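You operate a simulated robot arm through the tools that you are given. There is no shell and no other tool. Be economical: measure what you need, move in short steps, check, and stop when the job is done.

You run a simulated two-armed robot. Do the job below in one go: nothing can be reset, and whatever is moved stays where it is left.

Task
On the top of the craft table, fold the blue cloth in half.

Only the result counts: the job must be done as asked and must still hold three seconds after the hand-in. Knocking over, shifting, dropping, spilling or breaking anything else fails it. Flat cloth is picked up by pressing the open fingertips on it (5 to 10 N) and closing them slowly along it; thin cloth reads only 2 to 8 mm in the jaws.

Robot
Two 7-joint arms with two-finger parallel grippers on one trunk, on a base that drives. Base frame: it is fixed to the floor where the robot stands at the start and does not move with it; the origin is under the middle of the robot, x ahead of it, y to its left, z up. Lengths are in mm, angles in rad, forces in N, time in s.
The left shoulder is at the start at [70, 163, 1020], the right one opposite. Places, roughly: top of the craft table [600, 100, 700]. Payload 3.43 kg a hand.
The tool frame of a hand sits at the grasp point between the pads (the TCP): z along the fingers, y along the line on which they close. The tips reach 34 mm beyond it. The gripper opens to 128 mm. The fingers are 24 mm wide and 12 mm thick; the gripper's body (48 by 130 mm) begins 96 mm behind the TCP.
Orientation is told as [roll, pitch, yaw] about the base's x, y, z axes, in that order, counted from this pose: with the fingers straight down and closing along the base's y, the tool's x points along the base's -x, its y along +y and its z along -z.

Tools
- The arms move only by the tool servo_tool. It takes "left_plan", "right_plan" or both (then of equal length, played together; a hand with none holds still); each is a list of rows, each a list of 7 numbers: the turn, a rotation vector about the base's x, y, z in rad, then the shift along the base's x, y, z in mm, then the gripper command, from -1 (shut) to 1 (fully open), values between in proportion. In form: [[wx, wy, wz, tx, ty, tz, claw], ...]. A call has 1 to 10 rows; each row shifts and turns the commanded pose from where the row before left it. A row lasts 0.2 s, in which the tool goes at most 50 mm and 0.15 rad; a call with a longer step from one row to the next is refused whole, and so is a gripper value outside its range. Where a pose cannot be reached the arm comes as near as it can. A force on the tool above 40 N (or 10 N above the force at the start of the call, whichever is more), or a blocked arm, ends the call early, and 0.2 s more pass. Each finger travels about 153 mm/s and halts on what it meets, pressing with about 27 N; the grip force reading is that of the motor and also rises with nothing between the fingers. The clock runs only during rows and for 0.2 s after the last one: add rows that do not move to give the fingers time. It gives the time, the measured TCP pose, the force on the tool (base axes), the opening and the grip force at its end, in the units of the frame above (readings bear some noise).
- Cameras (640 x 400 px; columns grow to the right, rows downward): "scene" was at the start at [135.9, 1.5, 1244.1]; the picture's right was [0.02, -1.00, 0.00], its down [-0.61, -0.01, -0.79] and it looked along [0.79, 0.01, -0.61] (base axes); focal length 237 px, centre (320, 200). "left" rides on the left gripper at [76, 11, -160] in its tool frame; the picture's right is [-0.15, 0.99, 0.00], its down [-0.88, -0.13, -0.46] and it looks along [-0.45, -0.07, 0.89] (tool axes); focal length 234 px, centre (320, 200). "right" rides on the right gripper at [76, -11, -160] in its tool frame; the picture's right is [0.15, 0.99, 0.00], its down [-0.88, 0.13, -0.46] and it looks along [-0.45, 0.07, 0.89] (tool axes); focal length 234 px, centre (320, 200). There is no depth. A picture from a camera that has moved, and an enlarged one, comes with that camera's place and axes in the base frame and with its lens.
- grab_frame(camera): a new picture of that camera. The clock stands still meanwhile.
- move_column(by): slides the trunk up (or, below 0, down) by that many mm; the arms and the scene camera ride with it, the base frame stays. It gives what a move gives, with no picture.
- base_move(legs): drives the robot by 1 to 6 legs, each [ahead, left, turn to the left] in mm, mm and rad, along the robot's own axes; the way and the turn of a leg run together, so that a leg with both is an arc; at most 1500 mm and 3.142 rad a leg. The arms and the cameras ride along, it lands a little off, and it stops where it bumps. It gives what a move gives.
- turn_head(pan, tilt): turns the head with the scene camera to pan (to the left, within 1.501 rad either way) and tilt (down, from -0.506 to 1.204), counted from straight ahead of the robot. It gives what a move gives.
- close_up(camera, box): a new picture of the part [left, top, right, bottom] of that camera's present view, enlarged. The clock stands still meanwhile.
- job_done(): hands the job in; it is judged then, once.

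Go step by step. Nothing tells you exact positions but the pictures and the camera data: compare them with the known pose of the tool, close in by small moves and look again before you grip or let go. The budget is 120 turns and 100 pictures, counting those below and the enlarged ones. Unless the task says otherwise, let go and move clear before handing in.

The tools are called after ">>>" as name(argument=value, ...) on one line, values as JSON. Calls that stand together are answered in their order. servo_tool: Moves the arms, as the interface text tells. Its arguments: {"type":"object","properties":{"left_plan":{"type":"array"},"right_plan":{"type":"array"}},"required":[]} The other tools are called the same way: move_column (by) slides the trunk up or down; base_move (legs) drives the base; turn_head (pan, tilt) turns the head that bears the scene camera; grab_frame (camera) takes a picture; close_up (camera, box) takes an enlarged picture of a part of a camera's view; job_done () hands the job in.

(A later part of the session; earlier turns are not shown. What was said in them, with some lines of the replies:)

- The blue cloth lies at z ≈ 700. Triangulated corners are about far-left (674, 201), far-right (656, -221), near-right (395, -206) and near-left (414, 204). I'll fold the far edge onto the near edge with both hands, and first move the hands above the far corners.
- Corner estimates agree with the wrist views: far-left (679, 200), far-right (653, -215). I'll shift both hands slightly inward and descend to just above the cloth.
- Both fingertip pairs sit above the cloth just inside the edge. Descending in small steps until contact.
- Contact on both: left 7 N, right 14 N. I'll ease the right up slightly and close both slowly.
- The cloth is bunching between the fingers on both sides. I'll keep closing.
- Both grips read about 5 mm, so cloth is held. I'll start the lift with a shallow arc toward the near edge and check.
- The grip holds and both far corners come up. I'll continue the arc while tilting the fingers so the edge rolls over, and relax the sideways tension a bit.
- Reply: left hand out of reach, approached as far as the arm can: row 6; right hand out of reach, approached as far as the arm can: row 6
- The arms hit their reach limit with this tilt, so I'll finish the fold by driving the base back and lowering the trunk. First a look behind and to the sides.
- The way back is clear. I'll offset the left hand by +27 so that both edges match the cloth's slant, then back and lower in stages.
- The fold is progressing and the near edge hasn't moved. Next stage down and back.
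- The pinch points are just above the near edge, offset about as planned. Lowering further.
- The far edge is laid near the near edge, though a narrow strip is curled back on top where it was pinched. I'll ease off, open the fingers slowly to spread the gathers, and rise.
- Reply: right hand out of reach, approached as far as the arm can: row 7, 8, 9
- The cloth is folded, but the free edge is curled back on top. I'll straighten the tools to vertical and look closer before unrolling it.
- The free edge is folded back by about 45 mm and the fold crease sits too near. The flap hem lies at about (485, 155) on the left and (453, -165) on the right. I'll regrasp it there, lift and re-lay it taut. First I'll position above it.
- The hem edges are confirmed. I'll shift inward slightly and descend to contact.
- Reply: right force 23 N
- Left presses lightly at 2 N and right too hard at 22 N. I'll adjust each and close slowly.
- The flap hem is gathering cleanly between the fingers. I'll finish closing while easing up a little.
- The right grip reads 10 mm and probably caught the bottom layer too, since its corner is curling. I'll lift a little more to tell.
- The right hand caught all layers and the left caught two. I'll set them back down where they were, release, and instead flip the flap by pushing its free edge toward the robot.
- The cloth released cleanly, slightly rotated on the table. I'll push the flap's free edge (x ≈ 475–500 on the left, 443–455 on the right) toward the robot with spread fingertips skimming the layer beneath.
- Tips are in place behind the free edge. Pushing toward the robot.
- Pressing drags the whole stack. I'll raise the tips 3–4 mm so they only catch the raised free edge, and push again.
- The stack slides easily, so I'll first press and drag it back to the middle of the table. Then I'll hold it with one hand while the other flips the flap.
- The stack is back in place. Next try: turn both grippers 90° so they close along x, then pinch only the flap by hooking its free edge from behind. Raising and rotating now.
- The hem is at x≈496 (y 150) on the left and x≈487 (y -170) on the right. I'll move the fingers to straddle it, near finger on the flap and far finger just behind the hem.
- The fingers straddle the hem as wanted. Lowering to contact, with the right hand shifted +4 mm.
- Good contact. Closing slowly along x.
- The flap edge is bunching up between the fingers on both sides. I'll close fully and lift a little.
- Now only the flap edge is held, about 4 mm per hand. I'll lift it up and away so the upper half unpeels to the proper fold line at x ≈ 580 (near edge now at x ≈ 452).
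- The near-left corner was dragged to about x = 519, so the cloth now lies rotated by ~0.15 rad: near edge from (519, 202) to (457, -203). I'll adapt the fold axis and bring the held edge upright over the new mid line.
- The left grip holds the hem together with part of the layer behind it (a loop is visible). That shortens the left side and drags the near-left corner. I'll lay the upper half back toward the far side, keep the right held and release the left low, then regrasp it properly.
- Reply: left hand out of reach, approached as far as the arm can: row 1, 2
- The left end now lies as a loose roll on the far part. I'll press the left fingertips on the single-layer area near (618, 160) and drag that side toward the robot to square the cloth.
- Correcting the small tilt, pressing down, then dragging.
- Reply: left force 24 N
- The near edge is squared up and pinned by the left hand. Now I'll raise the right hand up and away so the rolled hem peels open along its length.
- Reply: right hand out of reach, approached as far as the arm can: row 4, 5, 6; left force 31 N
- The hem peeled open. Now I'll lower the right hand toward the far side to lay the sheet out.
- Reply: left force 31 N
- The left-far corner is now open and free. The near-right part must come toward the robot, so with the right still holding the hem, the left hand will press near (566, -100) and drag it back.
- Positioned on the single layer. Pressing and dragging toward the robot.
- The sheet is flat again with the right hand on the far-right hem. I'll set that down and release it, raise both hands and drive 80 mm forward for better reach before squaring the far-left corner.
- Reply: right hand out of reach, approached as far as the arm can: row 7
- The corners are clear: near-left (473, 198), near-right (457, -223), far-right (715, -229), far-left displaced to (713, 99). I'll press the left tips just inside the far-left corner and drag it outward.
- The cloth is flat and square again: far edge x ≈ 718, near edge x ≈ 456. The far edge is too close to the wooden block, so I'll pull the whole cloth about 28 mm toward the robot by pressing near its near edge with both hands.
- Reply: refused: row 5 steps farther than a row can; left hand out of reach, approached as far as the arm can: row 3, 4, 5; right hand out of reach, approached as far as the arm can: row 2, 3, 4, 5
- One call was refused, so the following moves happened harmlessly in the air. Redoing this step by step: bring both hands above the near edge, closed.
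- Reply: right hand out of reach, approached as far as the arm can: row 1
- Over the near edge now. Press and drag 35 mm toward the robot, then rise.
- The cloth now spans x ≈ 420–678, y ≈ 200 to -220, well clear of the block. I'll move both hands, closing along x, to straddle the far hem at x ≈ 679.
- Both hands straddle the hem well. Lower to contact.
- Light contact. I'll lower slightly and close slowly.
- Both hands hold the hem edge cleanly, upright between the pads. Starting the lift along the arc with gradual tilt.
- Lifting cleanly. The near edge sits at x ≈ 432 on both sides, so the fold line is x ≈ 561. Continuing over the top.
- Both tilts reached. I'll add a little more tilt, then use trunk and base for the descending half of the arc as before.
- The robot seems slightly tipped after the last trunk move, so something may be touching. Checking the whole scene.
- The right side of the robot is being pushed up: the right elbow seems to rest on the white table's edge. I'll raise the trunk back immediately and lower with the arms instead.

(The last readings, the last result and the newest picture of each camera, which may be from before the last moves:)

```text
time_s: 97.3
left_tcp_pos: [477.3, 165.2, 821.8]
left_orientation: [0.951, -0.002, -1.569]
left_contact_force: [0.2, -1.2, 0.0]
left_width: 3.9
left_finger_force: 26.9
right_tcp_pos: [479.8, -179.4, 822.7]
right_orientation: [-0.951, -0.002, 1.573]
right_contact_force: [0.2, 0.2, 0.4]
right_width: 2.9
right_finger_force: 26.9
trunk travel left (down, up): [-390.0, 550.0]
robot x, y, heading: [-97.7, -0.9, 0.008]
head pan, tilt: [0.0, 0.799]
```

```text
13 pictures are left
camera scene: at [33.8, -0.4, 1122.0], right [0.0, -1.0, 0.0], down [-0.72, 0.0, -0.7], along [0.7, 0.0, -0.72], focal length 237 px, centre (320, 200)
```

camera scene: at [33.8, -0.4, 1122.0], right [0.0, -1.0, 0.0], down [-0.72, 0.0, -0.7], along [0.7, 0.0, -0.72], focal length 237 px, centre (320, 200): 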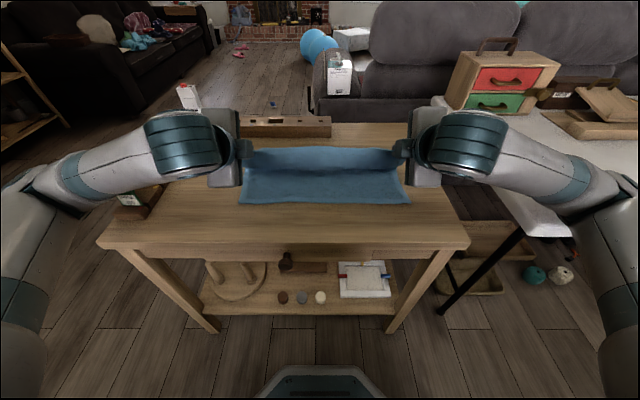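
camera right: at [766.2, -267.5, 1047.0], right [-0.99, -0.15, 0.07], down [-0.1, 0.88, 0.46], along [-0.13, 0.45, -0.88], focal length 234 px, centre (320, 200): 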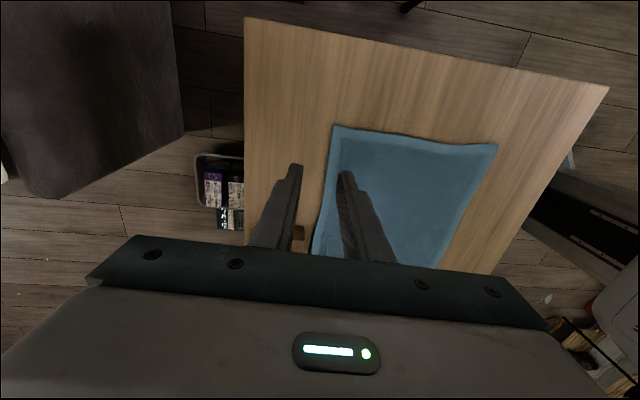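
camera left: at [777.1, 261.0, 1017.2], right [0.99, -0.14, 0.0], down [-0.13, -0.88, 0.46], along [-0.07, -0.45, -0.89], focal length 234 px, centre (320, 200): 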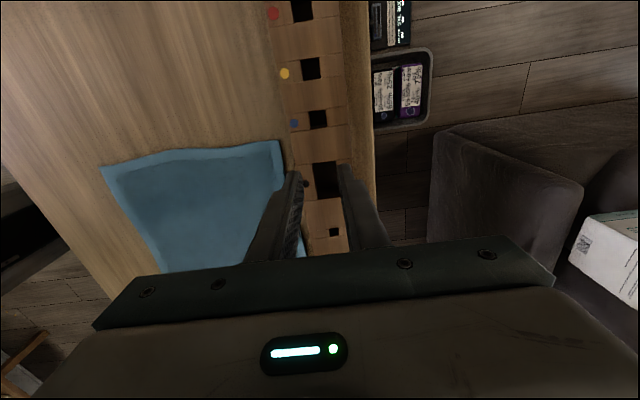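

The robot is upright again. I'll raise the trunk in small steps while the arms compensate downward, so that the elbows ride higher and clear of the side table.

>>> servo_tool(left_plan=[[0, 0, 0, 0, 0, -10, -1], [0, 0, 0, 0, 0, -10, -1]], right_plan=[[0, 0, 0, -2, 0, -10, -1], [0, 0, 0, 0, 0, -10, -1]])

>>> move_column(by=20)

>>> servo_tool(left_plan=[[0, 0, 0, 0, 0, -10, -1], [0, 0, 0, 0, 0, -10, -1]], right_plan=[[0, 0, 0, 0, 0, -10, -1], [0, 0, 0, 0, 0, -10, -1]])

>>> move_column(by=20)

>>> servo_tool(left_plan=[[0, 0, 0, 0, 0, -10, -1], [0, 0, 0, 0, 0, -10, -1]], right_plan=[[0, 0, 0, 0, 0, -10, -1], [0, 0, 0, 0, 0, -10, -1]])

>>> move_column(by=20)

>>> servo_tool(left_plan=[[0, 0, 0, 0, 0, -10, -1], [0, 0, 0, 0, 0, -10, -1]], right_plan=[[0, 0, 0, 0, 0, -10, -1], [0, 0, 0, 0, 0, -10, -1]])

>>> grab_frame(camera="scene")

```text
time_s: 97.9
left_tcp_pos: [475.9, 166.6, 802.4]
left_orientation: [0.95, -0.001, -1.57]
left_contact_force: [-1.0, -1.2, -0.5]
left_width: 4.0
left_finger_force: 26.3
right_tcp_pos: [476.4, -179.0, 800.5]
right_orientation: [-0.948, 0.0, 1.571]
right_contact_force: [-0.6, 0.5, -0.2]
right_width: 2.6
right_finger_force: 27.0
trunk travel left (down, up): [-390.0, 550.0]
robot x, y, heading: [-98.5, 1.7, 0.0]
head pan, tilt: [0.0, 0.799]
```

```text
time_s: 98.6
left_tcp_pos: [476.3, 164.9, 821.8]
left_orientation: [0.949, -0.001, -1.572]
left_contact_force: [0.4, -0.3, 0.2]
left_width: 4.1
left_finger_force: 27.3
right_tcp_pos: [477.8, -180.0, 821.0]
right_orientation: [-0.948, 0.0, 1.568]
right_contact_force: [0.1, 0.2, -0.3]
right_width: 2.8
right_finger_force: 26.6
trunk travel left (down, up): [-410.0, 530.0]
robot x, y, heading: [-98.0, 1.0, 0.002]
head pan, tilt: [0.0, 0.799]
```

```text
time_s: 99.2
left_tcp_pos: [476.1, 166.3, 801.8]
left_orientation: [0.949, -0.002, -1.57]
left_contact_force: [0.7, 0.7, -0.4]
left_width: 4.2
left_finger_force: 27.1
right_tcp_pos: [477.3, -178.1, 800.6]
right_orientation: [-0.95, 0.001, 1.57]
right_contact_force: [-0.5, -0.6, -0.1]
right_width: 2.5
right_finger_force: 26.6
trunk travel left (down, up): [-410.0, 530.0]
robot x, y, heading: [-98.1, -0.7, -0.0]
head pan, tilt: [0.0, 0.799]
```

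```text
time_s: 99.9
left_tcp_pos: [475.5, 166.8, 820.9]
left_orientation: [0.95, -0.001, -1.571]
left_contact_force: [0.4, 0.2, -0.4]
left_width: 3.7
left_finger_force: 27.4
right_tcp_pos: [478.1, -179.4, 820.2]
right_orientation: [-0.948, -0.002, 1.57]
right_contact_force: [-0.3, 0.4, -0.4]
right_width: 2.9
right_finger_force: 27.2
trunk travel left (down, up): [-430.0, 510.0]
robot x, y, heading: [-96.6, 2.1, -0.004]
head pan, tilt: [0.0, 0.799]
```

```text
time_s: 100.5
left_tcp_pos: [476.2, 165.7, 802.7]
left_orientation: [0.953, -0.003, -1.571]
left_contact_force: [0.1, 0.0, 1.0]
left_width: 3.8
left_finger_force: 27.0
right_tcp_pos: [477.1, -177.2, 800.7]
right_orientation: [-0.949, 0.0, 1.57]
right_contact_force: [-0.5, -1.1, -0.4]
right_width: 2.6
right_finger_force: 27.1
trunk travel left (down, up): [-430.0, 510.0]
robot x, y, heading: [-99.5, 3.8, -0.004]
head pan, tilt: [0.0, 0.799]
```

```text
time_s: 101.1
left_tcp_pos: [475.9, 166.7, 822.2]
left_orientation: [0.949, -0.003, -1.571]
left_contact_force: [0.0, 0.3, 0.4]
left_width: 4.0
left_finger_force: 27.0
right_tcp_pos: [476.9, -177.2, 821.3]
right_orientation: [-0.949, 0.001, 1.57]
right_contact_force: [-0.6, -0.7, -0.9]
right_width: 2.7
right_finger_force: 27.2
trunk travel left (down, up): [-450.0, 490.0]
robot x, y, heading: [-101.2, 1.4, -0.002]
head pan, tilt: [0.0, 0.799]
```

```text
time_s: 101.7
left_tcp_pos: [475.0, 164.7, 803.4]
left_orientation: [0.949, -0.001, -1.571]
left_contact_force: [0.3, 1.0, -0.5]
left_width: 4.1
left_finger_force: 27.5
right_tcp_pos: [477.1, -178.6, 801.6]
right_orientation: [-0.951, 0.001, 1.572]
right_contact_force: [0.3, 0.7, 1.3]
right_width: 2.9
right_finger_force: 26.7
trunk travel left (down, up): [-450.0, 490.0]
robot x, y, heading: [-95.4, 1.4, 0.0]
head pan, tilt: [0.0, 0.799]
```

```text
12 pictures are left
camera scene: at [32.9, 0.1, 1182.0], right [0.0, -1.0, 0.0], down [-0.72, 0.0, -0.7], along [0.7, 0.0, -0.72], focal length 237 px, centre (320, 200)
```

scene: 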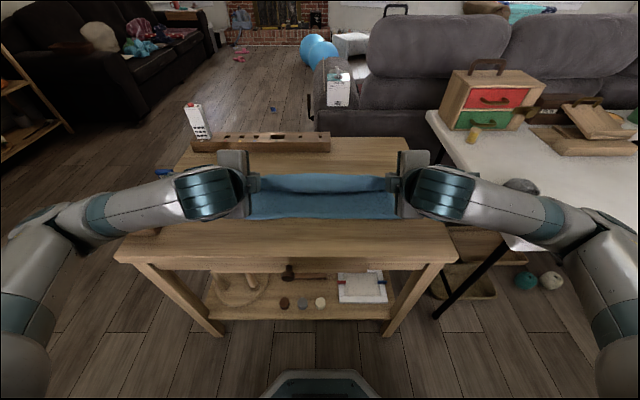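

Trunk is 60 mm higher and everything reads consistently. Continuing: arms lower, base backs, checking each step.

>>> servo_tool(left_plan=[[0, 0, 0, 0, 0, -10, -1], [0, 0, 0, 0, 0, 0, -1]], right_plan=[[0, 0, 0, -1, 0, -8, -1], [0, 0, 0, 0, 0, 0, -1]])

>>> base_move(legs=[[-32, 0, 0]])

>>> servo_tool(left_plan=[[0, 0, 0, 0, 0, -12, -1], [0, 0, 0, 0, 0, -13, -1], [0, 0, 0, 0, 0, 0, -1]], right_plan=[[0, 0, 0, 0, 0, -12, -1], [0, 0, 0, 0, 0, -13, -1], [0, 0, 0, 0, 0, 0, -1]])

>>> base_move(legs=[[-18, 0, 0]])

>>> grab_frame(camera="scene")

```text
time_s: 102.3
left_tcp_pos: [475.4, 163.9, 793.6]
left_orientation: [0.95, -0.002, -1.571]
left_contact_force: [-0.2, 0.8, 0.1]
left_width: 4.0
left_finger_force: 27.1
right_tcp_pos: [476.4, -177.3, 793.6]
right_orientation: [-0.95, 0.0, 1.57]
right_contact_force: [-1.5, 0.1, 0.2]
right_width: 2.8
right_finger_force: 26.9
trunk travel left (down, up): [-450.0, 490.0]
robot x, y, heading: [-97.2, 4.2, 0.002]
head pan, tilt: [0.0, 0.799]
```

```text
time_s: 103.2
left_tcp_pos: [441.4, 164.7, 794.3]
left_orientation: [0.952, -0.001, -1.572]
left_contact_force: [-0.6, 0.2, -0.4]
left_width: 3.5
left_finger_force: 26.8
right_tcp_pos: [443.0, -177.2, 793.4]
right_orientation: [-0.95, 0.002, 1.571]
right_contact_force: [-0.1, -0.2, -1.0]
right_width: 2.6
right_finger_force: 27.0
trunk travel left (down, up): [-450.0, 490.0]
robot x, y, heading: [-131.8, -0.0, -0.0]
head pan, tilt: [0.0, 0.799]
```

```text
time_s: 104.0
left_tcp_pos: [442.8, 164.2, 766.9]
left_orientation: [0.951, -0.001, -1.571]
left_contact_force: [-0.6, -0.5, -0.5]
left_width: 4.1
left_finger_force: 26.8
right_tcp_pos: [442.0, -177.5, 769.4]
right_orientation: [-0.95, 0.0, 1.572]
right_contact_force: [1.0, -0.1, 0.2]
right_width: 2.8
right_finger_force: 27.5
trunk travel left (down, up): [-450.0, 490.0]
robot x, y, heading: [-131.0, 0.5, 0.002]
head pan, tilt: [0.0, 0.799]
```

```text
time_s: 104.8
left_tcp_pos: [424.2, 164.6, 767.8]
left_orientation: [0.953, 0.0, -1.569]
left_contact_force: [-0.2, 0.6, 0.5]
left_width: 3.8
left_finger_force: 27.2
right_tcp_pos: [424.0, -179.5, 768.6]
right_orientation: [-0.949, 0.0, 1.57]
right_contact_force: [0.4, -0.1, -0.3]
right_width: 2.5
right_finger_force: 28.1
trunk travel left (down, up): [-450.0, 490.0]
robot x, y, heading: [-148.0, -0.1, 0.0]
head pan, tilt: [0.0, 0.799]
```

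```text
11 pictures are left
camera scene: at [-18.6, 0.1, 1182.1], right [0.0, -1.0, 0.0], down [-0.72, 0.0, -0.7], along [0.7, 0.0, -0.72], focal length 237 px, centre (320, 200)
```

scene: 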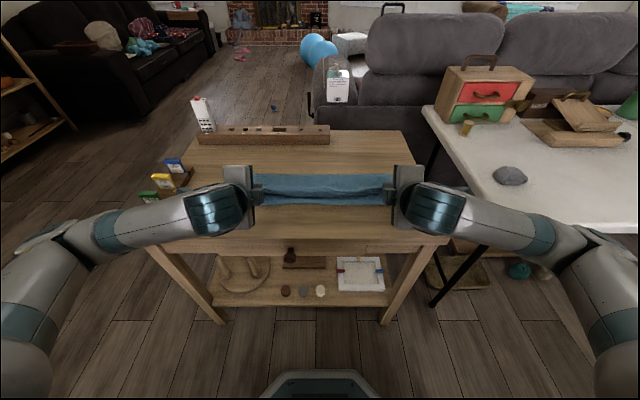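

Objects are all in place and the pinch is at about (452, 748), with the near edge at x ≈ 428. Final approach: lower 22 mm and back 12 mm.

>>> servo_tool(left_plan=[[0, 0, 0, 0, 0, -10, -1], [0, 0, 0, 0, 0, -12, -1], [0, 0, 0, 0, 0, 0, -1]], right_plan=[[0, 0, 0, 0, 0, -10, -1], [0, 0, 0, 0, 0, -13, -1], [0, 0, 0, 0, 0, 0, -1]])

>>> base_move(legs=[[-12, 0, 0]])

>>> close_up(camera="scene", box=[220, 130, 420, 250])

>>> grab_frame(camera="left")

```text
time_s: 105.6
left_tcp_pos: [423.0, 162.1, 744.5]
left_orientation: [0.95, -0.002, -1.571]
left_contact_force: [-0.6, -0.3, -0.5]
left_width: 3.9
left_finger_force: 26.4
right_tcp_pos: [426.0, -177.2, 747.2]
right_orientation: [-0.948, -0.001, 1.57]
right_contact_force: [0.5, 0.2, -0.5]
right_width: 2.6
right_finger_force: 27.0
trunk travel left (down, up): [-450.0, 490.0]
robot x, y, heading: [-145.7, -2.1, 0.002]
head pan, tilt: [0.0, 0.799]
```

```text
time_s: 106.3
left_tcp_pos: [410.6, 163.2, 744.9]
left_orientation: [0.951, -0.002, -1.57]
left_contact_force: [-0.8, -0.6, -0.9]
left_width: 4.1
left_finger_force: 27.2
right_tcp_pos: [413.3, -176.3, 746.2]
right_orientation: [-0.951, 0.0, 1.571]
right_contact_force: [-0.2, -0.8, -0.3]
right_width: 2.8
right_finger_force: 26.5
trunk travel left (down, up): [-450.0, 490.0]
robot x, y, heading: [-158.7, 0.1, 0.002]
head pan, tilt: [0.0, 0.799]
```

```text
3.20 times, centred on (320, 190) of scene
camera zoom: at [-30.0, 0.1, 1182.1], right [0.0, -1.0, 0.0], down [-0.72, 0.0, -0.7], along [0.7, 0.0, -0.72], focal length 759 px, centre (320, 232)
```

zoom: 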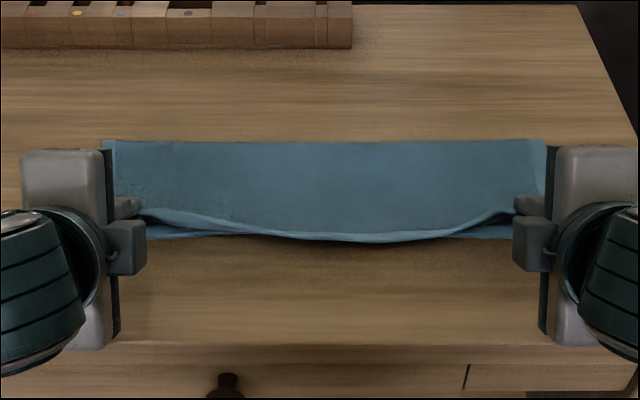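

```text
9 pictures are left
camera left: at [286.7, 238.2, 847.6], right [0.57, -0.14, 0.81], down [-0.45, -0.88, 0.16], along [0.69, -0.45, -0.57], focal length 234 px, centre (320, 200)
```

left: 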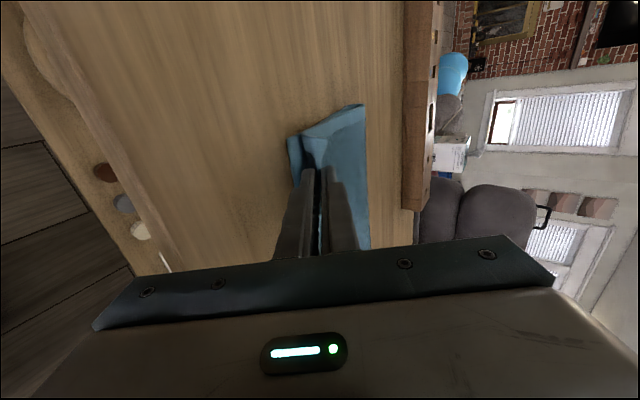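

The hem is lying right along the near edge with the fold line at x ≈ 564. I'll lower a few mm, open slightly, and withdraw backward along the finger axis.

>>> servo_tool(left_plan=[[0, 0, 0, 0, 0, -4, -1], [0, 0, 0, 0, 0, 0, -0.9], [0, 0, 0, 0, 0, 0, -0.8], [0, 0, 0, 0, 0, 0, -0.78], [0, 0, 0, -4, 0, 3, -0.78], [0, 0, 0, -8, 0, 6, -0.78], [0, 0, 0, 0, 0, 0, -0.78]], right_plan=[[0, 0, 0, 0, 0, -4, -1], [0, 0, 0, 0, 0, 0, -0.9], [0, 0, 0, 0, 0, 0, -0.8], [0, 0, 0, 0, 0, 0, -0.78], [0, 0, 0, -4, 0, 3, -0.78], [0, 0, 0, -8, 0, 6, -0.78], [0, 0, 0, 0, 0, 0, -0.78]])

>>> close_up(camera="scene", box=[220, 130, 420, 250])

```text
time_s: 107.9
left_tcp_pos: [400.3, 163.9, 750.6]
left_orientation: [0.95, 0.001, -1.569]
left_contact_force: [0.4, -0.3, 0.2]
left_width: 14.5
left_finger_force: 0.2
right_tcp_pos: [402.2, -178.1, 750.7]
right_orientation: [-0.949, 0.0, 1.571]
right_contact_force: [0.4, -0.6, 0.5]
right_width: 14.2
right_finger_force: 0.1
trunk travel left (down, up): [-450.0, 490.0]
robot x, y, heading: [-157.6, 0.9, 0.003]
head pan, tilt: [0.0, 0.799]
```

```text
3.20 times, centred on (320, 190) of scene
camera zoom: at [-29.1, 0.1, 1181.9], right [0.0, -1.0, 0.0], down [-0.72, 0.0, -0.7], along [0.7, 0.0, -0.72], focal length 759 px, centre (320, 232)
```

zoom: 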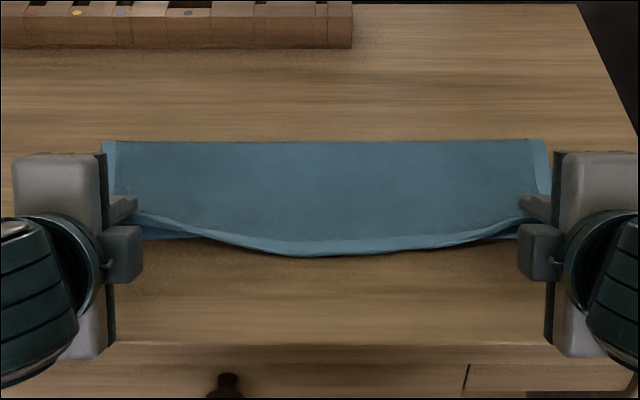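

Mostly released. Withdrawing further back and up.

>>> servo_tool(left_plan=[[0, 0, 0, -7, 0, 5, -0.78], [0, 0, 0, -7, 0, 5, -0.78], [0, 0, 0, 0, 0, 0, -0.78]], right_plan=[[0, 0, 0, -7, 0, 5, -0.78], [0, 0, 0, -7, 0, 5, -0.78], [0, 0, 0, 0, 0, 0, -0.78]])

>>> base_move(legs=[[-60, 0, 0]])

>>> servo_tool(left_plan=[[0, 0.1, 0, 0, 0, 20, -0.78], [0, 0.13, 0, 0, 0, 30, -0.9], [0, 0.14, 0, 0, 0, 30, -1], [0, 0.14, 0, 0, 0, 20, -1], [0, 0.14, 0, 0, 0, 10, -1], [0, 0.15, 0, 0, 0, 0, -1], [0, 0.15, 0, 0, 0, 0, -1], [0, 0, 0, 0, 0, 0, -1]], right_plan=[[0, 0.1, 0, 0, 0, 20, -0.78], [0, 0.13, 0, 0, 0, 30, -0.9], [0, 0.14, 0, 0, 0, 30, -1], [0, 0.14, 0, 0, 0, 20, -1], [0, 0.14, 0, 0, 0, 10, -1], [0, 0.15, 0, 0, 0, 0, -1], [0, 0.15, 0, 0, 0, 0, -1], [0, 0, 0, 0, 0, 0, -1]])

>>> grab_frame(camera="scene")

```text
time_s: 108.7
left_tcp_pos: [396.0, 159.1, 759.1]
left_orientation: [0.95, -0.002, -1.571]
left_contact_force: [0.0, 0.5, -0.2]
left_width: 14.3
left_finger_force: 0.0
left hand out of reach, approached as far as the arm can: row 2
right_tcp_pos: [398.3, -174.9, 756.0]
right_orientation: [-0.947, -0.001, 1.569]
right_contact_force: [-0.1, 0.9, 0.4]
right_width: 14.0
right_finger_force: 0.1
right hand out of reach, approached as far as the arm can: row 1, 2
trunk travel left (down, up): [-450.0, 490.0]
robot x, y, heading: [-159.9, -1.5, -0.008]
head pan, tilt: [0.0, 0.799]
```

```text
time_s: 109.7
left_tcp_pos: [334.2, 159.8, 758.9]
left_orientation: [0.95, -0.001, -1.571]
left_contact_force: [-0.2, 0.5, 0.4]
left_width: 13.9
left_finger_force: 0.1
right_tcp_pos: [339.3, -176.3, 758.6]
right_orientation: [-0.949, 0.001, 1.57]
right_contact_force: [-0.3, 0.9, 0.2]
right_width: 14.4
right_finger_force: 0.0
trunk travel left (down, up): [-450.0, 490.0]
robot x, y, heading: [-216.6, -3.7, 0.001]
head pan, tilt: [0.0, 0.799]
```

```text
time_s: 111.5
left_tcp_pos: [335.7, 159.2, 869.7]
left_orientation: [-0.002, 0.001, -1.568]
left_contact_force: [-0.4, -0.4, -0.1]
left_width: 0.0
left_finger_force: 26.1
right_tcp_pos: [338.1, -174.8, 867.6]
right_orientation: [0.004, 0.002, 1.568]
right_contact_force: [-0.3, -0.2, 0.5]
right_width: 0.0
right_finger_force: 27.4
trunk travel left (down, up): [-450.0, 490.0]
robot x, y, heading: [-218.1, 0.8, -0.0]
head pan, tilt: [0.0, 0.799]
```

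```text
7 pictures are left
camera scene: at [-89.2, 0.0, 1182.0], right [0.0, -1.0, 0.0], down [-0.72, 0.0, -0.7], along [0.7, 0.0, -0.72], focal length 237 px, centre (320, 200)
```

scene: 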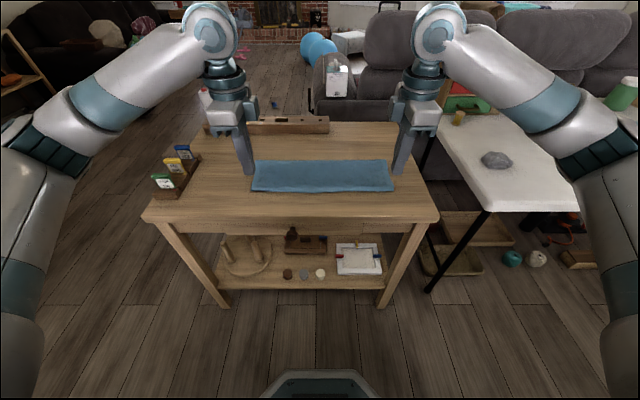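

Looks well folded; a close look to verify the edges.

>>> close_up(camera="scene", box=[230, 140, 410, 210])

```text
3.56 times, centred on (320, 175) of scene
camera zoom: at [-89.2, 0.0, 1182.0], right [0.0, -1.0, 0.0], down [-0.72, 0.0, -0.7], along [0.7, 0.0, -0.72], focal length 843 px, centre (320, 289)
```

zoom: 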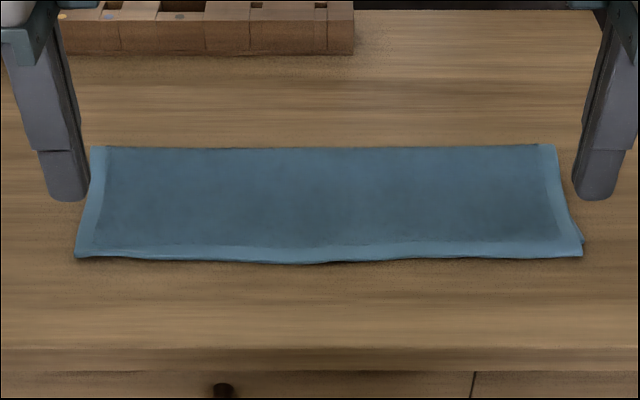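

The blue cloth is folded in half: flat, edges aligned, hands clear. Handing in.

>>> job_done()

```text
The job is handed in.
```

The blue cloth is folded in half on top of the craft table. It lies flat with the far edge along the near edge, both hands are released and clear, and I have handed the job in.

The first fold left the free edge curled back, so I laid the cloth flat again and refolded it. During the refold I lowered the trunk too far and the robot tipped slightly, probably on the white side table. I raised it again at once, and nothing looked moved or knocked over in the last pictures.
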